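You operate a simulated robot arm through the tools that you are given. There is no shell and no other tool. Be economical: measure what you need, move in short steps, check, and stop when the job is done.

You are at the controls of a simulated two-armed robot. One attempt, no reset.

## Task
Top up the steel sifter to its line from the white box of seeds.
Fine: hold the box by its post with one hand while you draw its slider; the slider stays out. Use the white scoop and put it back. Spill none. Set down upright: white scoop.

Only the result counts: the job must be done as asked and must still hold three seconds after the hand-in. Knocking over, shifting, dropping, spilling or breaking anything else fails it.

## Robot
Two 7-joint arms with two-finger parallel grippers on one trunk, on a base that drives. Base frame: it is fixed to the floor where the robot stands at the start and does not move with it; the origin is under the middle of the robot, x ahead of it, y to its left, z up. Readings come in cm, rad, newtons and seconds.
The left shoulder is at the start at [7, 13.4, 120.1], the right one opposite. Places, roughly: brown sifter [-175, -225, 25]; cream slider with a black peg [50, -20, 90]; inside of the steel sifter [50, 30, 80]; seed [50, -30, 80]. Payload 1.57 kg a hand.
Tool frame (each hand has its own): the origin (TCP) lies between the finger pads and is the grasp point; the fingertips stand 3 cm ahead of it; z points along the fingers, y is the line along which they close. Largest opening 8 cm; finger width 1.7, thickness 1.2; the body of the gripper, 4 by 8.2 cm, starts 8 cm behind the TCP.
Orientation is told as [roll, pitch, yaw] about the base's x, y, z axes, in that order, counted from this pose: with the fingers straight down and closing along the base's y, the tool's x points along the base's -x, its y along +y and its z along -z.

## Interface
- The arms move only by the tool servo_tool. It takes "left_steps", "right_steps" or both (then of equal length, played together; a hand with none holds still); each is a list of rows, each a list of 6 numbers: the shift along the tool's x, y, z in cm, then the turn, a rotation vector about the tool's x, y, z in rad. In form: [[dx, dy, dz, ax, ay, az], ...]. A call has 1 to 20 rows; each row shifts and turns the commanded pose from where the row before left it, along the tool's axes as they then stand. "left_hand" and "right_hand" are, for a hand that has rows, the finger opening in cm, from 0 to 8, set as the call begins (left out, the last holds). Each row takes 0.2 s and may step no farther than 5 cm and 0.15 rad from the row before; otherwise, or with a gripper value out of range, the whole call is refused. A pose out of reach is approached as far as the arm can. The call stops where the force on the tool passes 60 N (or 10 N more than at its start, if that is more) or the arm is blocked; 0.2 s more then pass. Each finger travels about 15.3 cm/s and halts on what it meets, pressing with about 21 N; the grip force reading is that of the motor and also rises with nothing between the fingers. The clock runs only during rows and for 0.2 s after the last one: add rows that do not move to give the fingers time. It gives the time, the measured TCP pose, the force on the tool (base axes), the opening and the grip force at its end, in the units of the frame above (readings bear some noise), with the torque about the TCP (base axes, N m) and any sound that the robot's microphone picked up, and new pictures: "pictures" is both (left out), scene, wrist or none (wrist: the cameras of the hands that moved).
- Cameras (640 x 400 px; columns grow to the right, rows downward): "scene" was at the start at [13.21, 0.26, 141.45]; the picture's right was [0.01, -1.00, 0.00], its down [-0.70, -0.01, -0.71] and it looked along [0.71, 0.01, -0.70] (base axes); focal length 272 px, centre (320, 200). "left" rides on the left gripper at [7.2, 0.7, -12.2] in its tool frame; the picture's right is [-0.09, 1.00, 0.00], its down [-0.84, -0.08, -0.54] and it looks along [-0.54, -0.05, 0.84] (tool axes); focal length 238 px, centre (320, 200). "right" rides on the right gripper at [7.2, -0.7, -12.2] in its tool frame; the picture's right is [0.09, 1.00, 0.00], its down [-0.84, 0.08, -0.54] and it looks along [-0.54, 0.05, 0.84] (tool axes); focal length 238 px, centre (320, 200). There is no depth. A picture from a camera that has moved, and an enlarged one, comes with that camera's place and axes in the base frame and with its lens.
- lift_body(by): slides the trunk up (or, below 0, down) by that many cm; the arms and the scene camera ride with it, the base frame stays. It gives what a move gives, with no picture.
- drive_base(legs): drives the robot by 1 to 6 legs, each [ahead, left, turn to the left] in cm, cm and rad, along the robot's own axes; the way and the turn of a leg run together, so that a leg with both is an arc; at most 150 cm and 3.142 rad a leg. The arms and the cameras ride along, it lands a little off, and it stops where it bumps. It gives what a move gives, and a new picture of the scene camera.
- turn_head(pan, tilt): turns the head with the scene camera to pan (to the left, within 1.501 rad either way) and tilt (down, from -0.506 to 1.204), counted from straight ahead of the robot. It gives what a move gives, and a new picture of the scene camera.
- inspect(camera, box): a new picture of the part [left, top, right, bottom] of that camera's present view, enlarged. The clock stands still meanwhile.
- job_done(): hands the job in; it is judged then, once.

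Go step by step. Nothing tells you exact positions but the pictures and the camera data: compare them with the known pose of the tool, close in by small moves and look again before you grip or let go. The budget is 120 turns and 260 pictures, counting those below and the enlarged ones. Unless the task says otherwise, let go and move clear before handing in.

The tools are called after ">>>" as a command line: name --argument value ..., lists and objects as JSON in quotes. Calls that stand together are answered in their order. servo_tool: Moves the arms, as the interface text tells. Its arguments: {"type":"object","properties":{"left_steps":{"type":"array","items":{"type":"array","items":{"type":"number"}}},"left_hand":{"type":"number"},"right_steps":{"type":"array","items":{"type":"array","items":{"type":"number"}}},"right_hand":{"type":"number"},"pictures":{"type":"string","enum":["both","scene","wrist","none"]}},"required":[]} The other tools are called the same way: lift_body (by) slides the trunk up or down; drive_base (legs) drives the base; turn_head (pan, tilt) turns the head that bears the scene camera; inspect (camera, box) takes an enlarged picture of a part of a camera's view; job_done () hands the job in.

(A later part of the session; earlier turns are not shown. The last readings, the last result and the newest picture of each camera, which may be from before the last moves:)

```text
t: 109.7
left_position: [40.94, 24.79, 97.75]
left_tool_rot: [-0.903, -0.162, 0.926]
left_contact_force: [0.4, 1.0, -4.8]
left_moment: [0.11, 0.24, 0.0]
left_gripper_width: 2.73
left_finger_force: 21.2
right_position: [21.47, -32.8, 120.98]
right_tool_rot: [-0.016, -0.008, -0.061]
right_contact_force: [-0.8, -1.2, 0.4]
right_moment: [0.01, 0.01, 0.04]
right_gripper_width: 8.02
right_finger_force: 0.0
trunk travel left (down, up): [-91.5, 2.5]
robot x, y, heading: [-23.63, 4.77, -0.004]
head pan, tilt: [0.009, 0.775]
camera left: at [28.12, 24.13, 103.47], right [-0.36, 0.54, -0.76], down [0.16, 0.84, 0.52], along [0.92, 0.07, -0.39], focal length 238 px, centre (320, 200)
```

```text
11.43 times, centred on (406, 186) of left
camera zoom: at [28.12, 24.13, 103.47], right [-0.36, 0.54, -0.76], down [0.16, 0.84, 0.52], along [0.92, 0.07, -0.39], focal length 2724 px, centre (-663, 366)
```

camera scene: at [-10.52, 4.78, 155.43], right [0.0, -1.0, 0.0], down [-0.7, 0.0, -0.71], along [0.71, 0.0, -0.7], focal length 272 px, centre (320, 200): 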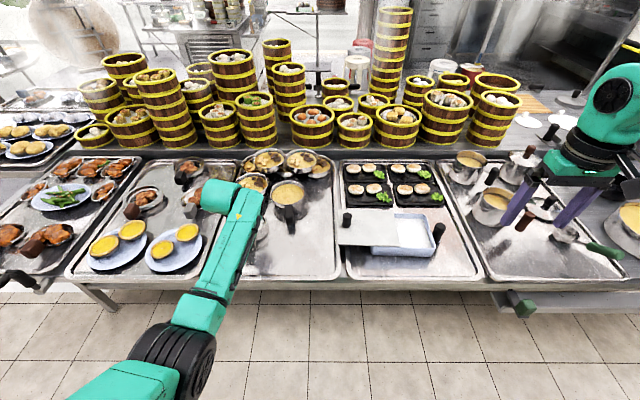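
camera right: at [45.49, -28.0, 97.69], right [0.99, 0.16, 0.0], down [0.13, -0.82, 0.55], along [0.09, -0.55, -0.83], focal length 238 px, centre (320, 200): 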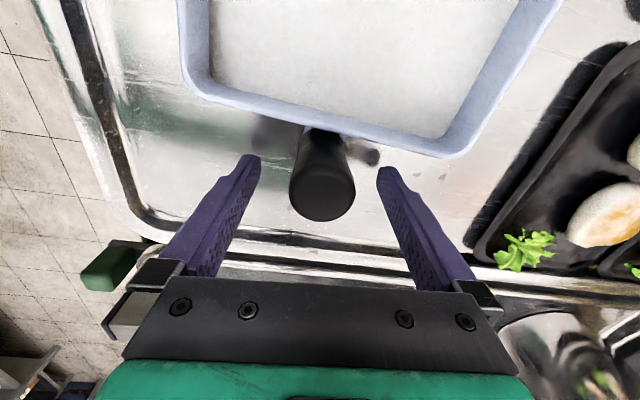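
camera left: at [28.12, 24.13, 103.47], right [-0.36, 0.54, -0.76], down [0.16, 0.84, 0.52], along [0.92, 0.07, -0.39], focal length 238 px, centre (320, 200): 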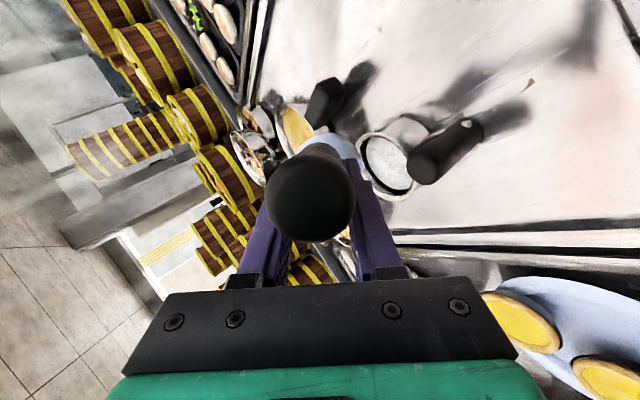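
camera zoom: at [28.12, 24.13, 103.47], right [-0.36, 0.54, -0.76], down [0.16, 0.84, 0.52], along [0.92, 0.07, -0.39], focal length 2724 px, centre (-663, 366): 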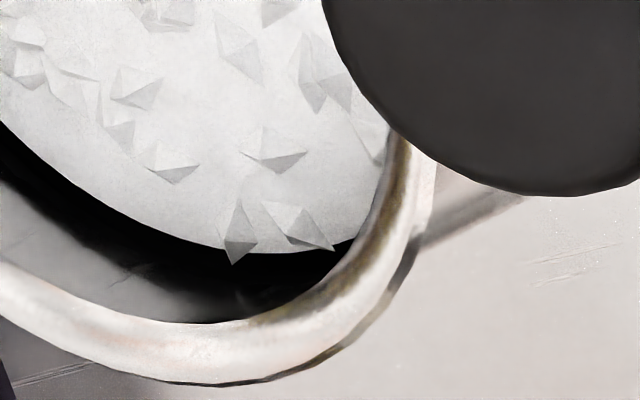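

The level now lies within the dark line band, so the top-up is done. I'll roll level, raise, and drive back to the scoop's place.

>>> servo_tool --left_steps '[[-0.16, -0.78, -0.61, -0.051, 0, 0.109], [0, 0, 0, -0.064, 0, 0.136], [0, 0, 0, -0.064, 0, 0.136], [0, 0, 0, -0.064, 0, 0.136], [0, 0, 0, -0.064, 0, 0.136], [0, 0, 0, -0.064, 0, 0.136], [0, 0, 0, -0.064, 0, 0.136], [0, 0, 0, -0.034, 0, 0.073], [-1.2, 0, -1.65, 0, 0, 0], [0, 0, 0, 0, 0, 0]]' --pictures "none"

>>> drive_base --legs '[[0, -17.2, 0]]'

>>> inspect --camera "left" --box '[360, 20, 560, 170]'

```text
t: 111.9
left_position: [41.15, 24.76, 100.94]
left_tool_rot: [0.014, -0.625, -0.038]
left_contact_force: [0.0, -0.5, -3.4]
left_moment: [-0.02, 0.23, 0.0]
left_gripper_width: 2.78
left_finger_force: 21.0
right_position: [21.37, -32.84, 121.05]
right_tool_rot: [-0.018, -0.009, -0.06]
right_contact_force: [-0.4, -1.4, -0.1]
right_moment: [-0.01, -0.02, 0.0]
right_gripper_width: 8.0
right_finger_force: 0.0
trunk travel left (down, up): [-91.5, 2.5]
robot x, y, heading: [-23.91, 4.34, -0.007]
head pan, tilt: [0.009, 0.775]
```

```text
t: 113.4
left_position: [41.05, 7.96, 100.76]
left_tool_rot: [0.011, -0.625, -0.032]
left_contact_force: [-0.5, 0.6, -4.2]
left_moment: [-0.04, 0.24, -0.05]
left_gripper_width: 2.76
left_finger_force: 21.5
right_position: [21.43, -49.6, 121.11]
right_tool_rot: [-0.019, -0.01, -0.059]
right_contact_force: [-0.9, 0.4, 0.6]
right_moment: [-0.06, 0.0, 0.01]
right_gripper_width: 8.03
right_finger_force: 0.1
trunk travel left (down, up): [-91.5, 2.5]
robot x, y, heading: [-24.37, -12.36, -0.004]
head pan, tilt: [0.009, 0.775]
camera scene: at [-10.59, -11.66, 155.43], right [0.01, -1.0, 0.0], down [-0.7, -0.01, -0.71], along [0.71, 0.0, -0.7], focal length 272 px, centre (320, 200)
```

scene: 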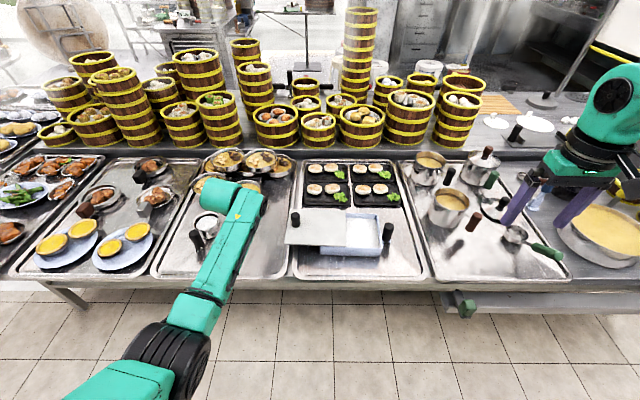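

```text
2.67 times, centred on (460, 95) of left
camera zoom: at [28.08, 8.76, 106.39], right [0.1, 0.99, 0.06], down [0.36, -0.09, 0.93], along [0.93, -0.07, -0.37], focal length 636 px, centre (-53, 480)
```

zoom: 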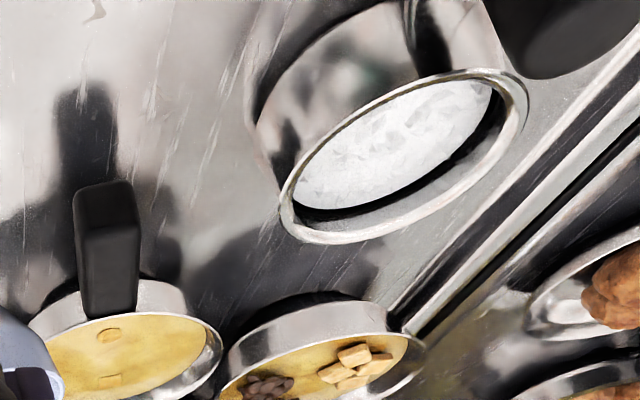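

>>> inspect --camera "left" --box '[460, 40, 564, 115]'

>>> inspect --camera "scene" --box '[190, 205, 226, 232]'

```text
5.33 times, centred on (512, 78) of left
camera zoom: at [28.08, 8.76, 106.39], right [0.1, 0.99, 0.06], down [0.36, -0.09, 0.93], along [0.93, -0.07, -0.37], focal length 1271 px, centre (-704, 853)
```

zoom: 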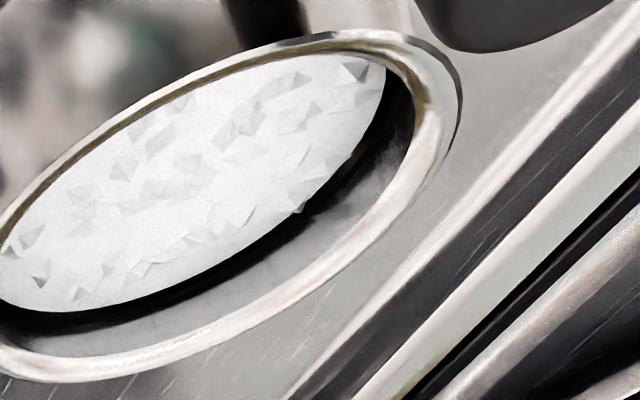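

```text
14.81 times, centred on (208, 218) of scene
camera zoom: at [-10.59, -11.66, 155.43], right [0.01, -1.0, 0.0], down [-0.7, -0.01, -0.71], along [0.71, 0.0, -0.7], focal length 4029 px, centre (1979, -74)
```

zoom: 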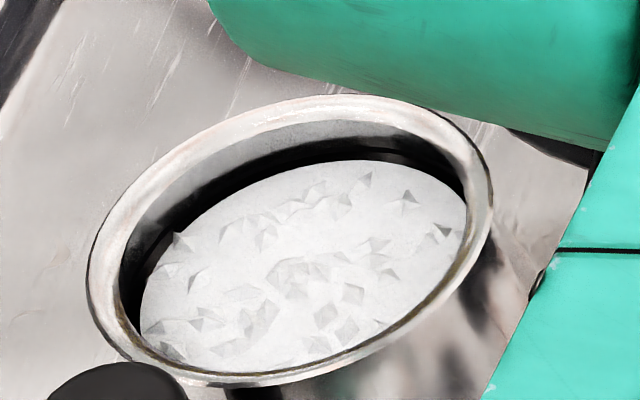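

>>> inspect --camera "scene" --box '[206, 209, 220, 219]'

```text
16.00 times, centred on (213, 214) of scene
camera zoom: at [-10.59, -11.66, 155.43], right [0.01, -1.0, 0.0], down [-0.7, -0.01, -0.71], along [0.71, 0.0, -0.7], focal length 4352 px, centre (2032, -24)
```

zoom: 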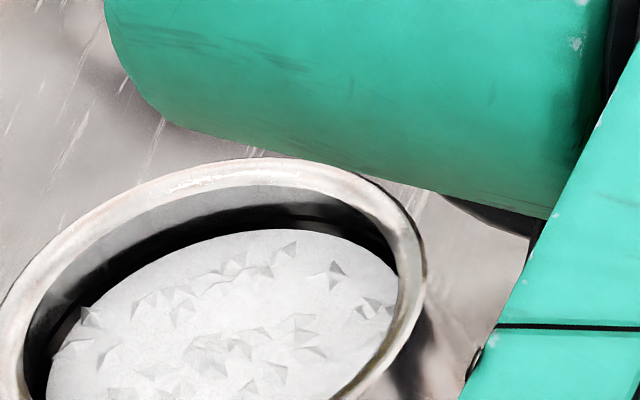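

I want a sharper look at the fill line before deciding whether it needs a touch more.

>>> drive_base --legs '[[0, 8, 0]]'

>>> inspect --camera "left" --box '[400, 60, 480, 120]'

>>> inspect --camera "left" --box '[360, 40, 520, 140]'

```text
t: 114.4
left_position: [40.98, 14.95, 101.12]
left_tool_rot: [0.024, -0.626, -0.04]
left_contact_force: [-0.1, -0.8, -4.9]
left_moment: [0.01, 0.25, 0.0]
left_gripper_width: 2.74
left_finger_force: 21.0
right_position: [21.39, -42.77, 120.82]
right_tool_rot: [-0.01, -0.008, -0.058]
right_contact_force: [0.0, -0.3, 0.3]
right_moment: [0.06, -0.01, -0.03]
right_gripper_width: 8.03
right_finger_force: 0.0
trunk travel left (down, up): [-91.5, 2.5]
robot x, y, heading: [-24.1, -4.23, -0.009]
head pan, tilt: [0.009, 0.775]
camera scene: at [-10.58, -5.09, 155.43], right [0.0, -1.0, -0.01], down [-0.7, 0.0, -0.71], along [0.71, 0.01, -0.7], focal length 272 px, centre (320, 200)
```

scene: 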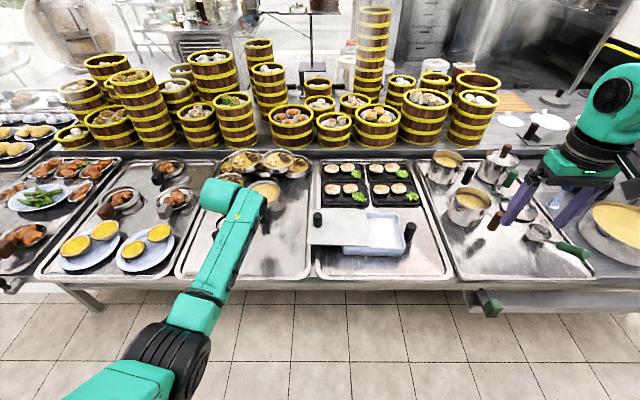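

```text
6.67 times, centred on (440, 90) of left
camera zoom: at [28.1, 15.76, 106.6], right [0.1, 0.99, 0.07], down [0.36, -0.1, 0.93], along [0.93, -0.07, -0.37], focal length 1589 px, centre (-480, 933)
```

zoom: 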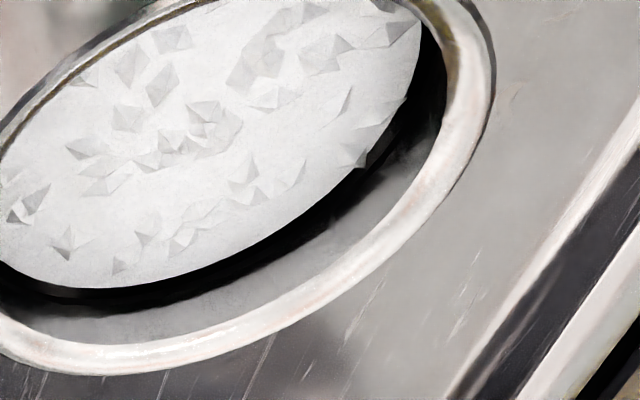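

```text
4.00 times, centred on (440, 90) of left
camera zoom: at [28.1, 15.76, 106.6], right [0.1, 0.99, 0.07], down [0.36, -0.1, 0.93], along [0.93, -0.07, -0.37], focal length 953 px, centre (-160, 640)
```

zoom: 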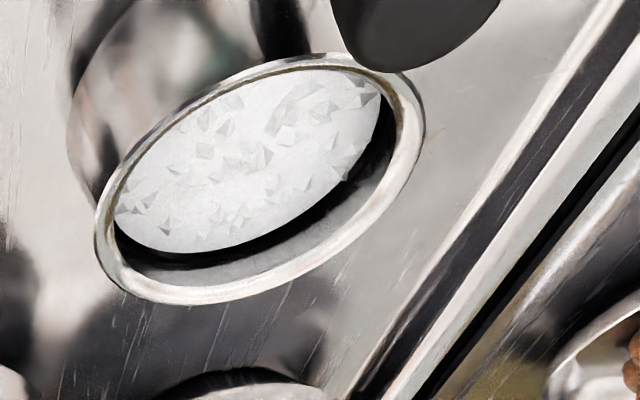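

The seeds meet the crisp dark line — good. Now back to the scoop's place to set it down flat.

>>> drive_base --legs '[[0, -7.3, 0]]'

>>> servo_tool --left_steps '[[1.5, 0, 1.6, 0, 0, 0], [1.5, 0, 1.6, 0, 0, 0], [1.5, 0, 1.6, 0, 0, 0], [1.5, 0, 1.6, 0, -0.03, 0], [0, 0, 0, 0, 0, 0]]' --pictures "scene"

>>> inspect --camera "scene" --box '[220, 190, 300, 240]'

```text
t: 115.5
left_position: [41.02, 9.02, 100.68]
left_tool_rot: [0.005, -0.625, -0.03]
left_contact_force: [-0.7, 1.3, -4.6]
left_moment: [0.0, 0.23, 0.01]
left_gripper_width: 2.75
left_finger_force: 20.6
right_position: [21.46, -48.61, 121.38]
right_tool_rot: [-0.024, -0.009, -0.058]
right_contact_force: [0.4, -0.3, -0.1]
right_moment: [-0.06, 0.02, 0.0]
right_gripper_width: 7.98
right_finger_force: 0.0
trunk travel left (down, up): [-91.5, 2.5]
robot x, y, heading: [-23.73, -11.67, -0.002]
head pan, tilt: [0.009, 0.775]
camera scene: at [-10.61, -10.37, 155.43], right [0.01, -1.0, 0.01], down [-0.7, -0.01, -0.71], along [0.71, 0.0, -0.7], focal length 272 px, centre (320, 200)
```

scene: 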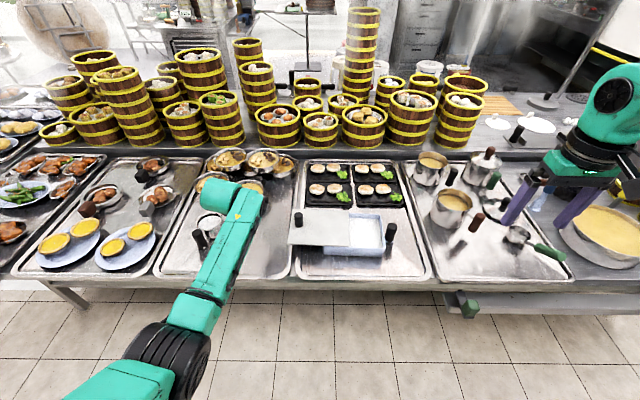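

```text
t: 116.7
left_position: [39.83, 8.54, 92.15]
left_tool_rot: [0.014, -0.655, -0.036]
left_contact_force: [-0.6, 0.5, -4.5]
left_moment: [0.01, 0.24, -0.01]
left_gripper_width: 2.77
left_finger_force: 20.8
right_position: [21.54, -49.17, 121.06]
right_tool_rot: [-0.018, -0.008, -0.059]
right_contact_force: [0.2, 0.8, 0.2]
right_moment: [-0.03, 0.02, 0.03]
right_gripper_width: 7.99
right_finger_force: 0.0
trunk travel left (down, up): [-91.5, 2.5]
robot x, y, heading: [-23.94, -12.07, -0.004]
head pan, tilt: [0.009, 0.775]
camera scene: at [-10.62, -11.29, 155.44], right [0.01, -1.0, 0.0], down [-0.7, -0.01, -0.71], along [0.71, 0.0, -0.7], focal length 272 px, centre (320, 200)
```

scene: 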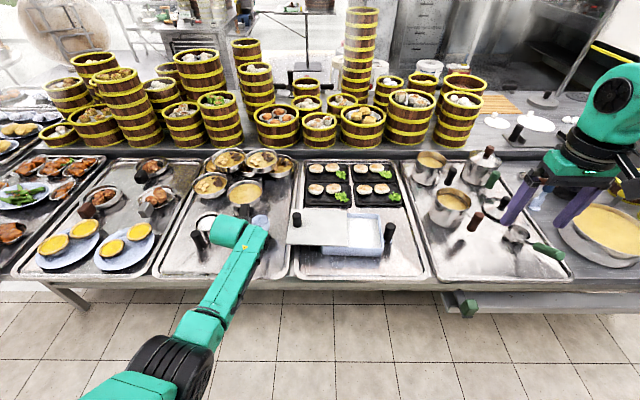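

```text
8.00 times, centred on (260, 215) of scene
camera zoom: at [-10.62, -11.29, 155.44], right [0.01, -1.0, 0.0], down [-0.7, -0.01, -0.71], along [0.71, 0.0, -0.7], focal length 2176 px, centre (800, 80)
```

zoom: 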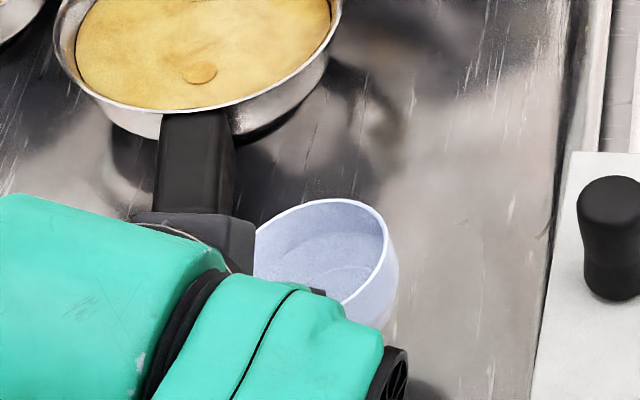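

>>> servo_tool --left_steps '[[0, -0.9, 0, 0.015, 0, 0], [0.73, 0, 0.95, 0, 0, 0], [0.73, 0, 0.95, 0, 0, 0], [0.3, 0, 0.4, 0, 0, 0], [0, 0, 0, 0, 0, 0]]' --pictures "none"

>>> servo_tool --left_steps '[[0.18, 0, 0.24, 0, 0, 0], [0.18, 0, 0.24, 0, 0, 0], [0, 0, 0, 0, 0, 0]]' --pictures "none"

```text
t: 117.9
left_position: [39.83, 7.53, 89.61]
left_tool_rot: [0.0, -0.66, -0.036]
left_contact_force: [-0.3, 0.7, 3.1]
left_moment: [0.17, -0.55, 0.03]
left_gripper_width: 2.72
left_finger_force: 21.2
right_position: [21.4, -49.37, 121.13]
right_tool_rot: [-0.015, -0.01, -0.059]
right_contact_force: [0.0, 0.3, 0.2]
right_moment: [-0.03, 0.03, -0.02]
right_gripper_width: 8.01
right_finger_force: 0.1
trunk travel left (down, up): [-91.5, 2.5]
robot x, y, heading: [-24.01, -11.64, -0.005]
head pan, tilt: [0.009, 0.775]
```

```text
t: 118.7
left_position: [39.73, 7.48, 88.81]
left_tool_rot: [0.001, -0.656, -0.035]
left_contact_force: [-1.4, 0.1, 4.9]
left_moment: [0.2, -0.53, 0.04]
left_gripper_width: 2.76
left_finger_force: 20.7
right_position: [21.35, -49.54, 121.03]
right_tool_rot: [-0.016, -0.011, -0.059]
right_contact_force: [-0.6, 0.1, 0.9]
right_moment: [-0.03, 0.03, -0.02]
right_gripper_width: 8.01
right_finger_force: 0.0
trunk travel left (down, up): [-91.5, 2.5]
robot x, y, heading: [-23.98, -11.52, -0.006]
head pan, tilt: [0.009, 0.775]
```

>>> servo_tool --left_steps '[[0.12, 0, 0.16, -0.02, 0, 0], [0.06, 0, 0.08, -0.02, 0, 0], [0, 0, 0, 0, 0, 0]]' --pictures "none"

>>> inspect --camera "scene" --box '[220, 195, 300, 245]'

>>> inspect --camera "left" --box '[240, 110, 400, 250]'

```text
t: 119.5
left_position: [39.63, 7.21, 88.69]
left_tool_rot: [0.041, -0.661, -0.037]
left_contact_force: [-0.5, -5.2, 10.8]
left_moment: [-0.05, -0.51, -0.25]
left_gripper_width: 2.77
left_finger_force: 21.2
right_position: [20.99, -49.51, 121.02]
right_tool_rot: [-0.016, -0.013, -0.061]
right_contact_force: [-0.3, 0.7, -0.3]
right_moment: [-0.02, 0.0, 0.01]
right_gripper_width: 8.0
right_finger_force: 0.1
trunk travel left (down, up): [-91.5, 2.5]
robot x, y, heading: [-24.22, -11.49, -0.004]
head pan, tilt: [0.009, 0.775]
```

```text
8.00 times, centred on (260, 220) of scene
camera zoom: at [-11.05, -11.74, 155.48], right [0.01, -1.0, 0.0], down [-0.7, 0.0, -0.72], along [0.72, 0.0, -0.7], focal length 2176 px, centre (800, 40)
```

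zoom: 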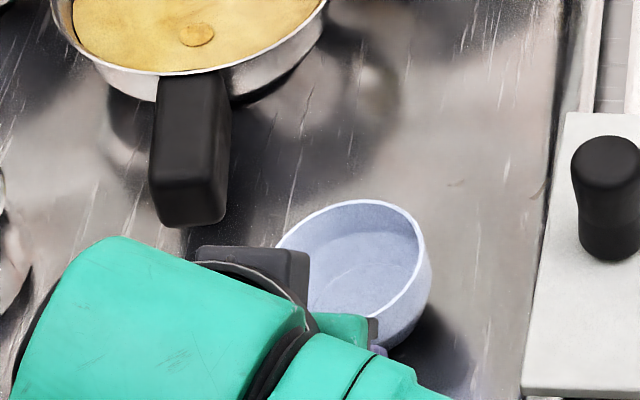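

```text
2.86 times, centred on (320, 180) of left
camera zoom: at [26.59, 7.83, 93.79], right [0.08, 0.99, 0.09], down [0.33, -0.11, 0.94], along [0.94, -0.05, -0.33], focal length 681 px, centre (320, 257)
```

zoom: 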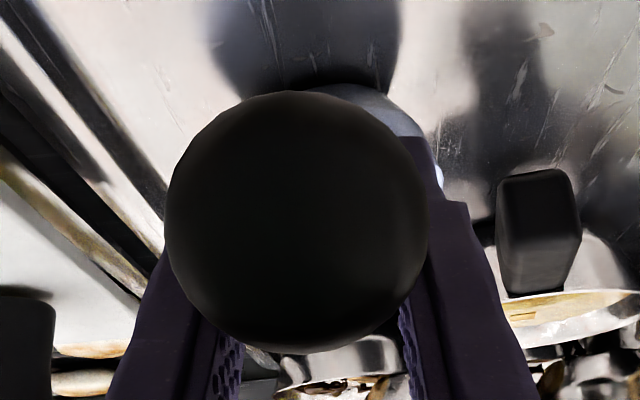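

>>> servo_tool --left_steps '[[-0.07, 0.1, -0.1, 0.015, 0, 0], [0, 0, 0, 0, 0, 0]]' --pictures "none"

```text
t: 120.1
left_position: [39.7, 7.44, 88.72]
left_tool_rot: [0.029, -0.656, -0.037]
left_contact_force: [1.0, -4.3, 8.4]
left_moment: [0.01, -0.56, -0.23]
left_gripper_width: 2.79
left_finger_force: 21.0
right_position: [21.27, -49.46, 121.08]
right_tool_rot: [-0.017, -0.009, -0.059]
right_contact_force: [-0.8, -0.1, 0.5]
right_moment: [0.0, 0.0, -0.03]
right_gripper_width: 7.99
right_finger_force: 0.1
trunk travel left (down, up): [-91.5, 2.5]
robot x, y, heading: [-24.2, -11.59, -0.003]
head pan, tilt: [0.009, 0.775]
```

>>> servo_tool --left_steps '[[-0.09, -0.12, -0.12, 0, 0, 0], [0, 0, 0, 0, 0, 0]]' --pictures "none"

```text
t: 120.7
left_position: [39.8, 7.5, 88.6]
left_tool_rot: [0.025, -0.654, -0.035]
left_contact_force: [-0.5, -0.6, 4.7]
left_moment: [0.17, -0.28, -0.04]
left_gripper_width: 2.75
left_finger_force: 21.4
right_position: [21.22, -49.49, 121.13]
right_tool_rot: [-0.016, -0.012, -0.057]
right_contact_force: [0.6, -0.8, -0.5]
right_moment: [-0.02, 0.01, 0.01]
right_gripper_width: 7.98
right_finger_force: 0.1
trunk travel left (down, up): [-91.5, 2.5]
robot x, y, heading: [-23.91, -11.46, -0.004]
head pan, tilt: [0.009, 0.775]
```

>>> servo_tool --left_steps '[[-0.05, 0, -0.06, -0.012, 0.015, 0], [0, 0, 0, 0, 0, 0]]' --pictures "none"

```text
t: 121.3
left_position: [39.82, 7.33, 88.73]
left_tool_rot: [0.037, -0.638, -0.034]
left_contact_force: [0.8, -1.5, 1.5]
left_moment: [0.04, -0.43, -0.22]
left_gripper_width: 2.76
left_finger_force: 20.8
right_position: [21.29, -49.47, 121.14]
right_tool_rot: [-0.016, -0.01, -0.059]
right_contact_force: [0.0, 0.3, 0.0]
right_moment: [0.0, 0.02, -0.07]
right_gripper_width: 8.02
right_finger_force: 0.1
trunk travel left (down, up): [-91.5, 2.5]
robot x, y, heading: [-23.92, -11.46, -0.003]
head pan, tilt: [0.009, 0.775]
```

>>> servo_tool --left_steps '[[0.03, 0, 0.04, 0, -0.008, 0], [0, 0, 0, 0, 0, 0]]' --pictures "none"

```text
t: 121.9
left_position: [39.76, 7.39, 88.63]
left_tool_rot: [0.037, -0.646, -0.036]
left_contact_force: [-1.0, -0.4, 0.4]
left_moment: [0.01, 0.11, -0.04]
left_gripper_width: 2.74
left_finger_force: 21.1
right_position: [21.38, -49.38, 121.01]
right_tool_rot: [-0.014, -0.006, -0.059]
right_contact_force: [0.4, -0.6, 0.2]
right_moment: [0.01, -0.01, 0.01]
right_gripper_width: 7.99
right_finger_force: 0.0
trunk travel left (down, up): [-91.5, 2.5]
robot x, y, heading: [-24.04, -11.85, -0.003]
head pan, tilt: [0.009, 0.775]
```

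Flat and nearly unloaded; releasing the handle.

>>> servo_tool --left_hand 8 --left_steps '[[0, 0, 0, 0, 0, 0], [0, 0, 0, 0, 0, 0], [0, 0, 0, 0, 0, 0]]' --pictures "wrist"

>>> inspect --camera "scene" --box '[220, 195, 300, 245]'

```text
t: 122.7
left_position: [39.82, 7.49, 88.71]
left_tool_rot: [0.038, -0.649, -0.036]
left_contact_force: [0.2, 0.6, 0.3]
left_moment: [-0.03, -0.01, 0.02]
left_gripper_width: 7.98
left_finger_force: 0.1
right_position: [21.31, -49.28, 121.0]
right_tool_rot: [-0.015, -0.008, -0.059]
right_contact_force: [-0.8, 0.4, 0.0]
right_moment: [-0.03, -0.01, -0.03]
right_gripper_width: 7.97
right_finger_force: 0.2
trunk travel left (down, up): [-91.5, 2.5]
robot x, y, heading: [-24.02, -11.79, -0.003]
head pan, tilt: [0.009, 0.775]
camera left: at [26.75, 8.05, 94.0], right [0.09, 0.99, 0.09], down [0.34, -0.11, 0.93], along [0.94, -0.05, -0.35], focal length 238 px, centre (320, 200)
```

left: 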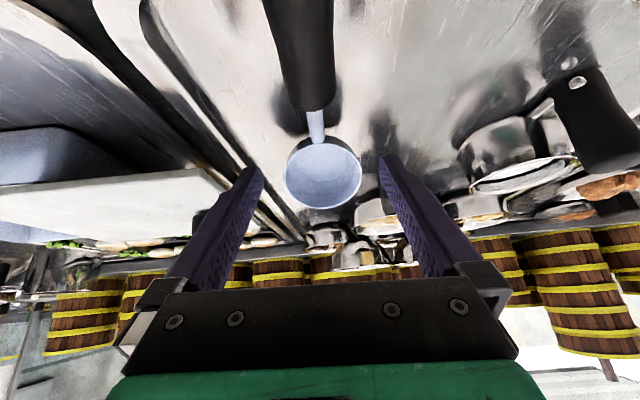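

```text
8.00 times, centred on (260, 220) of scene
camera zoom: at [-10.72, -11.51, 155.45], right [0.01, -1.0, 0.0], down [-0.7, 0.0, -0.71], along [0.71, 0.0, -0.7], focal length 2176 px, centre (800, 40)
```

zoom: 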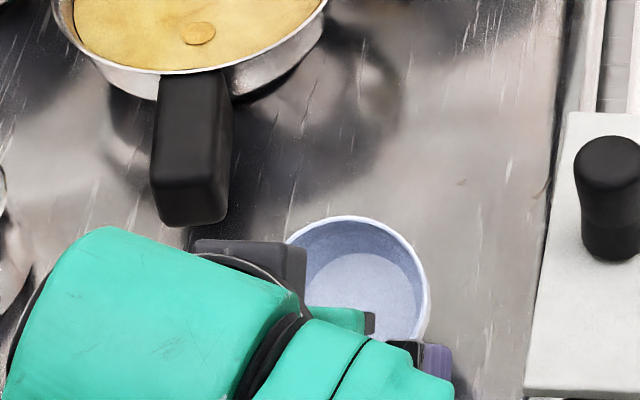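

It tipped back on its handle again (its balance is very marginal, and the fingers' release kick matters). I'll regrip as before, then release more gently.

>>> servo_tool --left_steps '[[0, 0, -4, 0, 0, 0], [0, 0, -4, 0, 0, 0], [3, 0, -1.5, 0, 0, 0], [3, 0, -2, 0, -0.15, 0], [1.5, 0, -1, 0, -0.15, 0], [0, 0, 0, 0, -0.15, 0], [0, 0, 0, 0, 0, 0]]' --pictures "both"

>>> inspect --camera "scene" --box '[216, 205, 296, 285]'

```text
t: 124.3
left_position: [26.3, 7.53, 93.84]
left_tool_rot: [0.066, -1.098, -0.071]
left_contact_force: [0.8, -1.1, 0.0]
left_moment: [0.0, -0.02, 0.0]
left_gripper_width: 8.01
left_finger_force: 0.0
right_position: [21.37, -49.38, 121.09]
right_tool_rot: [-0.019, -0.01, -0.06]
right_contact_force: [0.8, 0.1, 0.3]
right_moment: [-0.01, 0.0, 0.03]
right_gripper_width: 8.0
right_finger_force: 0.1
trunk travel left (down, up): [-91.5, 2.5]
robot x, y, heading: [-23.91, -11.83, -0.004]
head pan, tilt: [0.009, 0.775]
camera scene: at [-10.74, -11.5, 155.45], right [0.01, -1.0, 0.0], down [-0.7, 0.0, -0.71], along [0.71, 0.0, -0.7], focal length 272 px, centre (320, 200)
camera left: at [12.11, 8.22, 92.93], right [0.05, 0.99, 0.11], down [-0.1, -0.11, 0.99], along [0.99, -0.07, 0.1], focal length 238 px, centre (320, 200)
```

scene: 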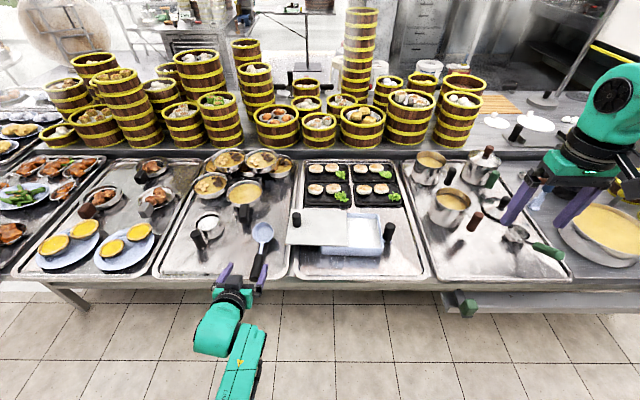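
left: 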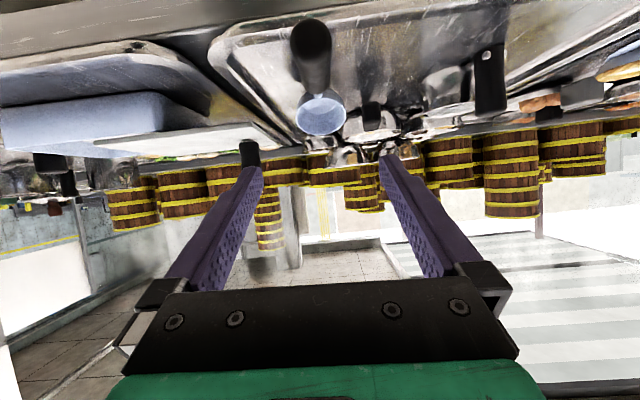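

```text
5.00 times, centred on (256, 245) of scene
camera zoom: at [-10.74, -11.5, 155.45], right [0.01, -1.0, 0.0], down [-0.7, 0.0, -0.71], along [0.71, 0.0, -0.7], focal length 1360 px, centre (640, -25)
```

zoom: 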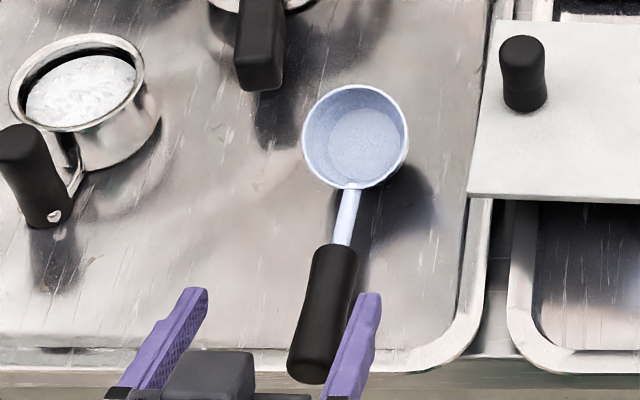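

>>> servo_tool --left_steps '[[1.9, 0.1, 0, 0, 0, 0], [1.9, 0, 0, 0, 0, 0], [0, 0, 3, 0, 0, 0], [0, 0, 3, 0, 0, 0], [0, 0, 3, 0, 0, 0], [0, 0, 2.5, 0, 0, 0], [0, 0, 0, 0, 0, 0]]' --pictures "wrist"

```text
t: 125.9
left_position: [34.68, 8.22, 85.11]
left_tool_rot: [0.087, -1.096, -0.088]
left_contact_force: [-0.4, 0.6, 0.6]
left_moment: [-0.01, 0.0, -0.05]
left_gripper_width: 8.01
left_finger_force: 0.1
right_position: [21.42, -49.45, 121.03]
right_tool_rot: [-0.015, -0.008, -0.059]
right_contact_force: [0.3, -0.8, 0.5]
right_moment: [0.02, 0.03, -0.01]
right_gripper_width: 7.98
right_finger_force: 0.1
trunk travel left (down, up): [-91.5, 2.5]
robot x, y, heading: [-24.01, -11.74, -0.007]
head pan, tilt: [0.009, 0.775]
camera left: at [20.62, 8.96, 84.21], right [0.05, 0.99, 0.12], down [-0.1, -0.12, 0.99], along [0.99, -0.06, 0.09], focal length 238 px, centre (320, 200)
```

left: 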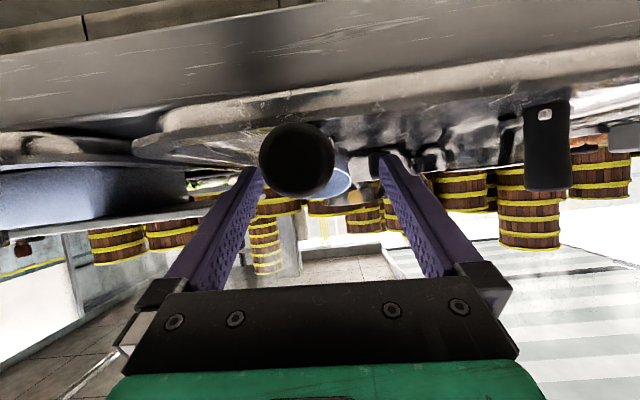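

>>> servo_tool --left_steps '[[0, -0.6, 0, 0, 0, -0.045], [0, 0, 1.2, 0, 0, 0], [0, 0, 1.2, 0, 0, 0], [0, 0, 0, 0, 0, 0]]' --pictures "wrist"

```text
t: 126.9
left_position: [36.91, 7.09, 84.31]
left_tool_rot: [-0.024, -1.099, 0.032]
left_contact_force: [-0.8, 0.0, -0.2]
left_moment: [0.01, -0.01, 0.0]
left_gripper_width: 8.01
left_finger_force: 0.1
right_position: [21.37, -49.39, 121.2]
right_tool_rot: [-0.018, -0.01, -0.057]
right_contact_force: [0.5, 1.0, 0.1]
right_moment: [-0.01, -0.01, 0.04]
right_gripper_width: 8.0
right_finger_force: 0.1
trunk travel left (down, up): [-91.5, 2.5]
robot x, y, heading: [-23.8, -11.76, -0.005]
head pan, tilt: [0.009, 0.775]
camera left: at [22.81, 7.56, 83.28], right [0.03, 1.0, 0.07], down [-0.1, -0.07, 0.99], along [0.99, -0.04, 0.1], focal length 238 px, centre (320, 200)
```

left: 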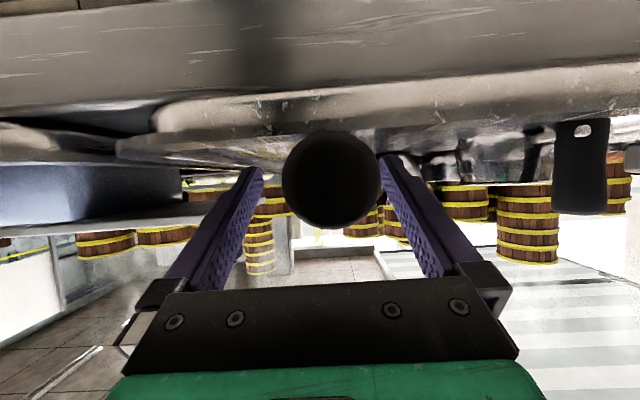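

>>> servo_tool --left_steps '[[0, 0.35, 0, 0, 0, 0], [0, 0, 0, 0, 0, 0]]' --pictures "none"

>>> servo_tool --left_hand 0 --left_steps '[[0, 0, 0, 0, 0, 0], [0, 0, 0, 0, 0, 0], [0, 0, 0, 0, 0, 0]]' --pictures "none"

>>> servo_tool --left_hand 2.6 --left_steps '[[0, 0, 0, 0, 0, 0], [0, 0, 0, 0, 0, 0]]' --pictures "none"

```text
t: 127.5
left_position: [36.81, 7.45, 84.18]
left_tool_rot: [-0.025, -1.099, 0.03]
left_contact_force: [-0.1, 0.4, 0.2]
left_moment: [0.02, 0.0, -0.01]
left_gripper_width: 8.0
left_finger_force: 0.1
right_position: [21.37, -49.25, 120.94]
right_tool_rot: [-0.018, -0.009, -0.061]
right_contact_force: [-0.4, -0.3, 0.2]
right_moment: [0.01, 0.01, 0.0]
right_gripper_width: 7.99
right_finger_force: 0.0
trunk travel left (down, up): [-91.5, 2.5]
robot x, y, heading: [-23.9, -11.74, -0.004]
head pan, tilt: [0.009, 0.775]
```

```text
t: 128.3
left_position: [36.92, 7.55, 84.16]
left_tool_rot: [-0.022, -1.099, 0.027]
left_contact_force: [0.5, 0.2, 0.9]
left_moment: [-0.04, -0.09, -0.05]
left_gripper_width: 2.83
left_finger_force: 20.8
right_position: [21.32, -49.51, 121.08]
right_tool_rot: [-0.016, -0.009, -0.059]
right_contact_force: [0.2, 0.2, -0.7]
right_moment: [-0.01, 0.01, 0.0]
right_gripper_width: 7.97
right_finger_force: 0.1
trunk travel left (down, up): [-91.5, 2.5]
robot x, y, heading: [-24.08, -11.5, -0.003]
head pan, tilt: [0.009, 0.775]
```

```text
t: 128.9
left_position: [37.02, 7.46, 84.27]
left_tool_rot: [-0.023, -1.099, 0.029]
left_contact_force: [-0.1, 0.2, 1.2]
left_moment: [-0.05, -0.12, -0.08]
left_gripper_width: 2.83
left_finger_force: 20.7
right_position: [21.37, -49.45, 121.07]
right_tool_rot: [-0.015, -0.009, -0.059]
right_contact_force: [-0.2, -0.1, -0.2]
right_moment: [0.0, -0.03, -0.04]
right_gripper_width: 8.0
right_finger_force: 0.0
trunk travel left (down, up): [-91.5, 2.5]
robot x, y, heading: [-24.22, -11.63, -0.006]
head pan, tilt: [0.009, 0.775]
```

>>> servo_tool --left_hand 0 --left_steps '[[-1.3, 0, -0.7, 0, 0, 0], [-1.78, 0, -0.91, 0, 0, 0], [-1.78, 0, -0.91, 0, 0, 0], [-1.4, 0, -0.7, 0, 0, 0], [0, 0, 0, 0, 0.11, 0], [0, 0, 0, 0, 0.11, 0], [0, 0, 0, 0, 0.11, 0], [0, 0, 0, 0, 0.11, 0], [-1.9, 0, 1.45, 0, 0, 0], [0, 0, 0, 0, 0, 0]]' --pictures "none"

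>>> inspect --camera "scene" --box '[220, 195, 300, 245]'

```text
t: 131.1
left_position: [39.37, 7.55, 91.1]
left_tool_rot: [-0.013, -0.657, 0.017]
left_contact_force: [-0.5, 0.6, -3.7]
left_moment: [-0.01, 0.23, -0.01]
left_gripper_width: 2.83
left_finger_force: 20.9
right_position: [21.6, -49.4, 120.96]
right_tool_rot: [-0.018, -0.009, -0.058]
right_contact_force: [-0.4, 1.6, 0.7]
right_moment: [-0.03, 0.0, 0.05]
right_gripper_width: 8.0
right_finger_force: 0.1
trunk travel left (down, up): [-91.5, 2.5]
robot x, y, heading: [-23.9, -11.65, -0.004]
head pan, tilt: [0.009, 0.775]
```

```text
8.00 times, centred on (260, 220) of scene
camera zoom: at [-10.61, -11.5, 155.44], right [0.01, -1.0, 0.0], down [-0.7, 0.0, -0.71], along [0.71, 0.0, -0.7], focal length 2176 px, centre (800, 40)
```

zoom: 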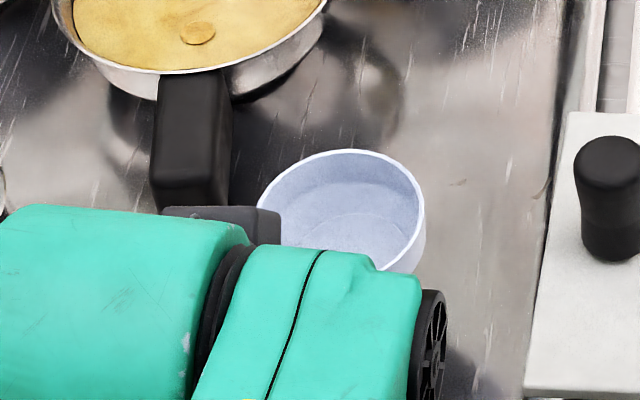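

>>> servo_tool --left_steps '[[0.61, 0, 0.79, 0, 0, 0], [0.3, 0, 0.4, 0, 0, 0], [0, 0, 0, 0, 0, 0]]' --pictures "none"

>>> servo_tool --left_steps '[[0.15, 0, 0.2, 0, 0, 0], [0, 0, 0, 0, 0, 0]]' --pictures "none"

>>> servo_tool --left_steps '[[0.15, 0, 0.2, 0, 0, 0], [0, 0, 0, 0, 0, 0]]' --pictures "none"

```text
t: 131.9
left_position: [39.42, 7.58, 89.64]
left_tool_rot: [-0.013, -0.657, 0.015]
left_contact_force: [0.1, 0.2, -4.0]
left_moment: [0.03, 0.24, 0.01]
left_gripper_width: 2.82
left_finger_force: 21.1
right_position: [21.38, -49.38, 121.06]
right_tool_rot: [-0.018, -0.008, -0.059]
right_contact_force: [-0.3, 0.7, 0.1]
right_moment: [0.01, 0.0, 0.02]
right_gripper_width: 7.99
right_finger_force: 0.0
trunk travel left (down, up): [-91.5, 2.5]
robot x, y, heading: [-24.12, -12.0, -0.005]
head pan, tilt: [0.009, 0.775]
```

```text
t: 132.5
left_position: [39.37, 7.5, 89.39]
left_tool_rot: [-0.013, -0.657, 0.015]
left_contact_force: [-0.1, -0.2, -4.7]
left_moment: [0.01, 0.23, -0.02]
left_gripper_width: 2.79
left_finger_force: 20.8
right_position: [21.31, -49.41, 121.05]
right_tool_rot: [-0.018, -0.009, -0.06]
right_contact_force: [-0.3, -1.0, -0.1]
right_moment: [0.01, 0.0, 0.03]
right_gripper_width: 8.02
right_finger_force: 0.0
trunk travel left (down, up): [-91.5, 2.5]
robot x, y, heading: [-23.49, -11.22, -0.003]
head pan, tilt: [0.009, 0.775]
```

```text
t: 133.1
left_position: [39.61, 7.47, 89.2]
left_tool_rot: [-0.011, -0.659, 0.017]
left_contact_force: [0.2, 0.3, -4.4]
left_moment: [0.02, 0.23, -0.01]
left_gripper_width: 2.81
left_finger_force: 21.2
right_position: [21.44, -49.33, 120.92]
right_tool_rot: [-0.016, -0.007, -0.061]
right_contact_force: [0.4, 0.8, -0.4]
right_moment: [0.0, 0.04, 0.04]
right_gripper_width: 7.99
right_finger_force: 0.1
trunk travel left (down, up): [-91.5, 2.5]
robot x, y, heading: [-24.17, -11.67, -0.004]
head pan, tilt: [0.009, 0.775]
```

>>> servo_tool --left_steps '[[0.15, 0, 0.2, 0, 0, 0], [0, 0, 0, 0, 0, 0]]' --pictures "none"

>>> servo_tool --left_steps '[[0.12, 0, 0.16, 0, 0, 0], [0, 0, 0, 0, 0, 0]]' --pictures "none"

>>> servo_tool --left_steps '[[0.12, 0, 0.16, 0, 0, 0], [0, 0, 0, 0, 0, 0]]' --pictures "none"

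```text
t: 133.7
left_position: [39.5, 7.54, 89.01]
left_tool_rot: [-0.012, -0.656, 0.015]
left_contact_force: [0.4, 1.0, -4.5]
left_moment: [-0.02, 0.23, 0.04]
left_gripper_width: 2.83
left_finger_force: 20.4
right_position: [21.43, -49.44, 121.06]
right_tool_rot: [-0.018, -0.009, -0.059]
right_contact_force: [0.5, 0.8, 0.2]
right_moment: [-0.01, 0.0, -0.07]
right_gripper_width: 8.03
right_finger_force: 0.0
trunk travel left (down, up): [-91.5, 2.5]
robot x, y, heading: [-24.15, -11.51, -0.006]
head pan, tilt: [0.009, 0.775]
```

```text
t: 134.3
left_position: [39.54, 7.55, 88.68]
left_tool_rot: [-0.014, -0.658, 0.015]
left_contact_force: [0.1, -1.2, -4.2]
left_moment: [-0.05, 0.26, -0.04]
left_gripper_width: 2.85
left_finger_force: 21.5
right_position: [21.54, -49.36, 121.07]
right_tool_rot: [-0.018, -0.009, -0.058]
right_contact_force: [-0.7, -0.7, 0.3]
right_moment: [-0.03, -0.01, 0.01]
right_gripper_width: 7.99
right_finger_force: 0.0
trunk travel left (down, up): [-91.5, 2.5]
robot x, y, heading: [-23.86, -11.55, -0.005]
head pan, tilt: [0.009, 0.775]
```

```text
t: 134.9
left_position: [39.46, 7.49, 88.55]
left_tool_rot: [-0.015, -0.659, 0.016]
left_contact_force: [0.2, -0.5, -4.4]
left_moment: [-0.02, 0.29, -0.01]
left_gripper_width: 2.82
left_finger_force: 20.9
right_position: [21.49, -49.36, 121.09]
right_tool_rot: [-0.018, -0.009, -0.06]
right_contact_force: [0.3, -0.8, -1.3]
right_moment: [-0.02, 0.01, 0.02]
right_gripper_width: 8.02
right_finger_force: 0.3
trunk travel left (down, up): [-91.5, 2.5]
robot x, y, heading: [-23.82, -11.69, -0.001]
head pan, tilt: [0.009, 0.775]
```

>>> servo_tool --left_steps '[[0.12, 0, 0.16, 0, 0, 0], [0, 0, 0, 0, 0, 0]]' --pictures "none"

>>> servo_tool --left_steps '[[0.12, 0, 0.16, 0, 0, 0], [0, 0, 0, 0, 0, 0]]' --pictures "none"

>>> servo_tool --left_steps '[[0.12, 0, 0.16, 0, 0, 0], [0, 0, 0, 0, 0, 0]]' --pictures "none"

>>> inspect --camera "scene" --box '[230, 195, 294, 235]'

```text
t: 135.5
left_position: [39.42, 7.57, 88.3]
left_tool_rot: [-0.015, -0.656, 0.016]
left_contact_force: [0.3, -0.2, -4.0]
left_moment: [0.01, 0.23, 0.05]
left_gripper_width: 2.82
left_finger_force: 20.8
right_position: [21.41, -49.29, 120.93]
right_tool_rot: [-0.016, -0.01, -0.06]
right_contact_force: [-0.2, -0.6, 1.2]
right_moment: [-0.02, 0.01, 0.0]
right_gripper_width: 8.01
right_finger_force: 0.1
trunk travel left (down, up): [-91.5, 2.5]
robot x, y, heading: [-24.04, -11.86, -0.002]
head pan, tilt: [0.009, 0.775]
```

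```text
t: 136.1
left_position: [39.37, 7.54, 88.17]
left_tool_rot: [-0.015, -0.658, 0.015]
left_contact_force: [0.1, -0.4, -3.8]
left_moment: [0.01, 0.26, 0.0]
left_gripper_width: 2.83
left_finger_force: 20.7
right_position: [21.4, -49.31, 120.95]
right_tool_rot: [-0.019, -0.01, -0.059]
right_contact_force: [0.5, 0.1, 0.0]
right_moment: [-0.01, -0.01, -0.03]
right_gripper_width: 8.0
right_finger_force: 0.1
trunk travel left (down, up): [-91.5, 2.5]
robot x, y, heading: [-24.0, -11.58, -0.003]
head pan, tilt: [0.009, 0.775]
```

```text
t: 136.7
left_position: [39.43, 7.55, 87.92]
left_tool_rot: [-0.014, -0.659, 0.016]
left_contact_force: [-0.2, 0.6, -3.6]
left_moment: [0.01, 0.27, 0.0]
left_gripper_width: 2.83
left_finger_force: 21.0
right_position: [21.43, -49.38, 121.09]
right_tool_rot: [-0.019, -0.008, -0.06]
right_contact_force: [-0.2, -0.3, 0.5]
right_moment: [-0.02, -0.04, 0.0]
right_gripper_width: 7.98
right_finger_force: 0.0
trunk travel left (down, up): [-91.5, 2.5]
robot x, y, heading: [-23.99, -11.38, -0.003]
head pan, tilt: [0.009, 0.775]
```

```text
10.00 times, centred on (262, 215) of scene
camera zoom: at [-10.6, -11.48, 155.43], right [0.01, -1.0, 0.0], down [-0.7, 0.0, -0.71], along [0.71, 0.0, -0.7], focal length 2720 px, centre (900, 50)
```

zoom: 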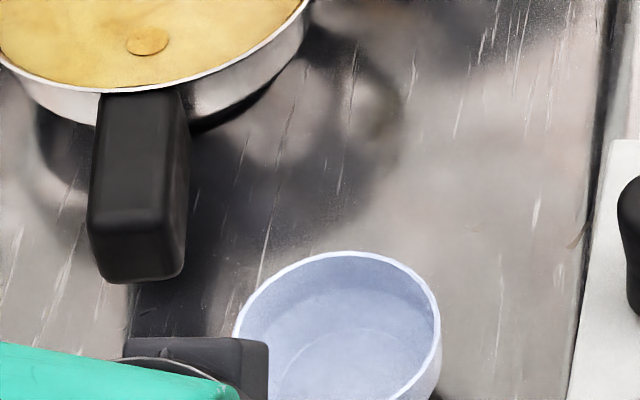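

>>> servo_tool --left_steps '[[0.12, 0, 0.16, 0, 0, 0], [0, 0, 0, 0, 0, 0]]' --pictures "none"

>>> servo_tool --left_steps '[[0.09, 0, 0.12, 0, 0, 0], [0, 0, 0, 0, 0, 0]]' --pictures "none"

>>> servo_tool --left_steps '[[0.09, 0, 0.12, 0, 0, 0], [0, 0, 0, 0, 0, 0]]' --pictures "none"

```text
t: 137.3
left_position: [39.41, 7.64, 87.66]
left_tool_rot: [-0.013, -0.656, 0.017]
left_contact_force: [0.0, 0.8, -4.7]
left_moment: [0.02, 0.26, 0.01]
left_gripper_width: 2.83
left_finger_force: 21.3
right_position: [21.45, -49.36, 120.98]
right_tool_rot: [-0.018, -0.01, -0.059]
right_contact_force: [-0.5, 0.6, 0.4]
right_moment: [0.02, 0.03, -0.02]
right_gripper_width: 8.0
right_finger_force: 0.0
trunk travel left (down, up): [-91.5, 2.5]
robot x, y, heading: [-23.99, -11.67, -0.003]
head pan, tilt: [0.009, 0.775]
```

```text
t: 137.9
left_position: [39.37, 7.61, 87.56]
left_tool_rot: [-0.013, -0.659, 0.016]
left_contact_force: [0.5, 0.1, -4.5]
left_moment: [-0.02, 0.23, 0.0]
left_gripper_width: 2.84
left_finger_force: 20.8
right_position: [21.45, -49.38, 120.94]
right_tool_rot: [-0.017, -0.01, -0.059]
right_contact_force: [0.6, 0.2, 0.6]
right_moment: [-0.01, 0.01, -0.01]
right_gripper_width: 8.0
right_finger_force: 0.0
trunk travel left (down, up): [-91.5, 2.5]
robot x, y, heading: [-23.69, -11.66, 0.002]
head pan, tilt: [0.009, 0.775]
```

```text
t: 138.5
left_position: [39.51, 7.67, 87.37]
left_tool_rot: [-0.013, -0.659, 0.016]
left_contact_force: [-0.5, 1.9, -1.2]
left_moment: [0.01, 0.07, 0.1]
left_gripper_width: 2.82
left_finger_force: 20.7
right_position: [21.36, -49.34, 121.06]
right_tool_rot: [-0.017, -0.009, -0.058]
right_contact_force: [-0.3, 0.0, -0.5]
right_moment: [0.0, 0.01, -0.01]
right_gripper_width: 8.02
right_finger_force: 0.1
trunk travel left (down, up): [-91.5, 2.5]
robot x, y, heading: [-23.88, -11.53, -0.006]
head pan, tilt: [0.009, 0.775]
```

Back edge touches at 87.4. Now pitching forward in small steps to find the flat pose.

>>> servo_tool --left_steps '[[-0.03, 0, -0.04, 0, 0.015, 0], [0, 0, 0, 0, 0, 0]]' --pictures "none"

>>> servo_tool --left_steps '[[-0.04, 0, -0.06, 0, 0.015, 0], [0, 0, 0, 0, 0, 0]]' --pictures "none"

>>> servo_tool --left_steps '[[-0.04, 0, -0.06, 0, 0.015, 0], [0, 0, 0, 0, 0, 0]]' --pictures "none"

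>>> servo_tool --left_steps '[[-0.04, 0, -0.06, 0, 0.015, 0], [0, 0, 0, 0, 0, 0]]' --pictures "none"

```text
t: 139.1
left_position: [39.44, 7.53, 87.67]
left_tool_rot: [-0.013, -0.644, 0.017]
left_contact_force: [1.1, -0.2, 0.6]
left_moment: [-0.07, -0.2, -0.03]
left_gripper_width: 2.83
left_finger_force: 20.5
right_position: [21.31, -49.47, 121.1]
right_tool_rot: [-0.016, -0.01, -0.06]
right_contact_force: [-0.1, 0.3, -0.5]
right_moment: [0.02, 0.05, 0.01]
right_gripper_width: 8.02
right_finger_force: 0.0
trunk travel left (down, up): [-91.5, 2.5]
robot x, y, heading: [-23.26, -11.38, -0.002]
head pan, tilt: [0.009, 0.775]
```

```text
t: 139.7
left_position: [39.46, 7.45, 87.73]
left_tool_rot: [-0.01, -0.632, 0.014]
left_contact_force: [2.7, 1.3, 3.2]
left_moment: [0.1, -0.42, 0.06]
left_gripper_width: 2.83
left_finger_force: 21.4
right_position: [21.26, -49.43, 121.02]
right_tool_rot: [-0.014, -0.009, -0.059]
right_contact_force: [0.0, 0.2, -0.5]
right_moment: [0.0, 0.0, -0.04]
right_gripper_width: 7.99
right_finger_force: 0.0
trunk travel left (down, up): [-91.5, 2.5]
robot x, y, heading: [-23.84, -11.75, -0.007]
head pan, tilt: [0.009, 0.775]
```

```text
t: 140.3
left_position: [39.44, 7.44, 87.72]
left_tool_rot: [-0.012, -0.614, 0.014]
left_contact_force: [2.3, 0.6, 5.4]
left_moment: [0.04, -0.47, 0.08]
left_gripper_width: 2.81
left_finger_force: 21.4
right_position: [21.3, -49.46, 121.11]
right_tool_rot: [-0.017, -0.011, -0.06]
right_contact_force: [0.9, -0.5, -0.1]
right_moment: [-0.02, -0.02, 0.01]
right_gripper_width: 8.02
right_finger_force: 0.1
trunk travel left (down, up): [-91.5, 2.5]
robot x, y, heading: [-24.04, -11.74, -0.008]
head pan, tilt: [0.009, 0.775]
```

```text
t: 140.9
left_position: [39.36, 7.51, 87.73]
left_tool_rot: [-0.013, -0.598, 0.015]
left_contact_force: [2.8, 0.3, 6.2]
left_moment: [0.07, -0.66, 0.12]
left_gripper_width: 2.79
left_finger_force: 21.4
right_position: [21.31, -49.54, 121.02]
right_tool_rot: [-0.016, -0.012, -0.059]
right_contact_force: [0.5, -0.1, 0.5]
right_moment: [0.02, 0.01, 0.0]
right_gripper_width: 8.0
right_finger_force: 0.2
trunk travel left (down, up): [-91.5, 2.5]
robot x, y, heading: [-23.86, -11.51, -0.005]
head pan, tilt: [0.009, 0.775]
```

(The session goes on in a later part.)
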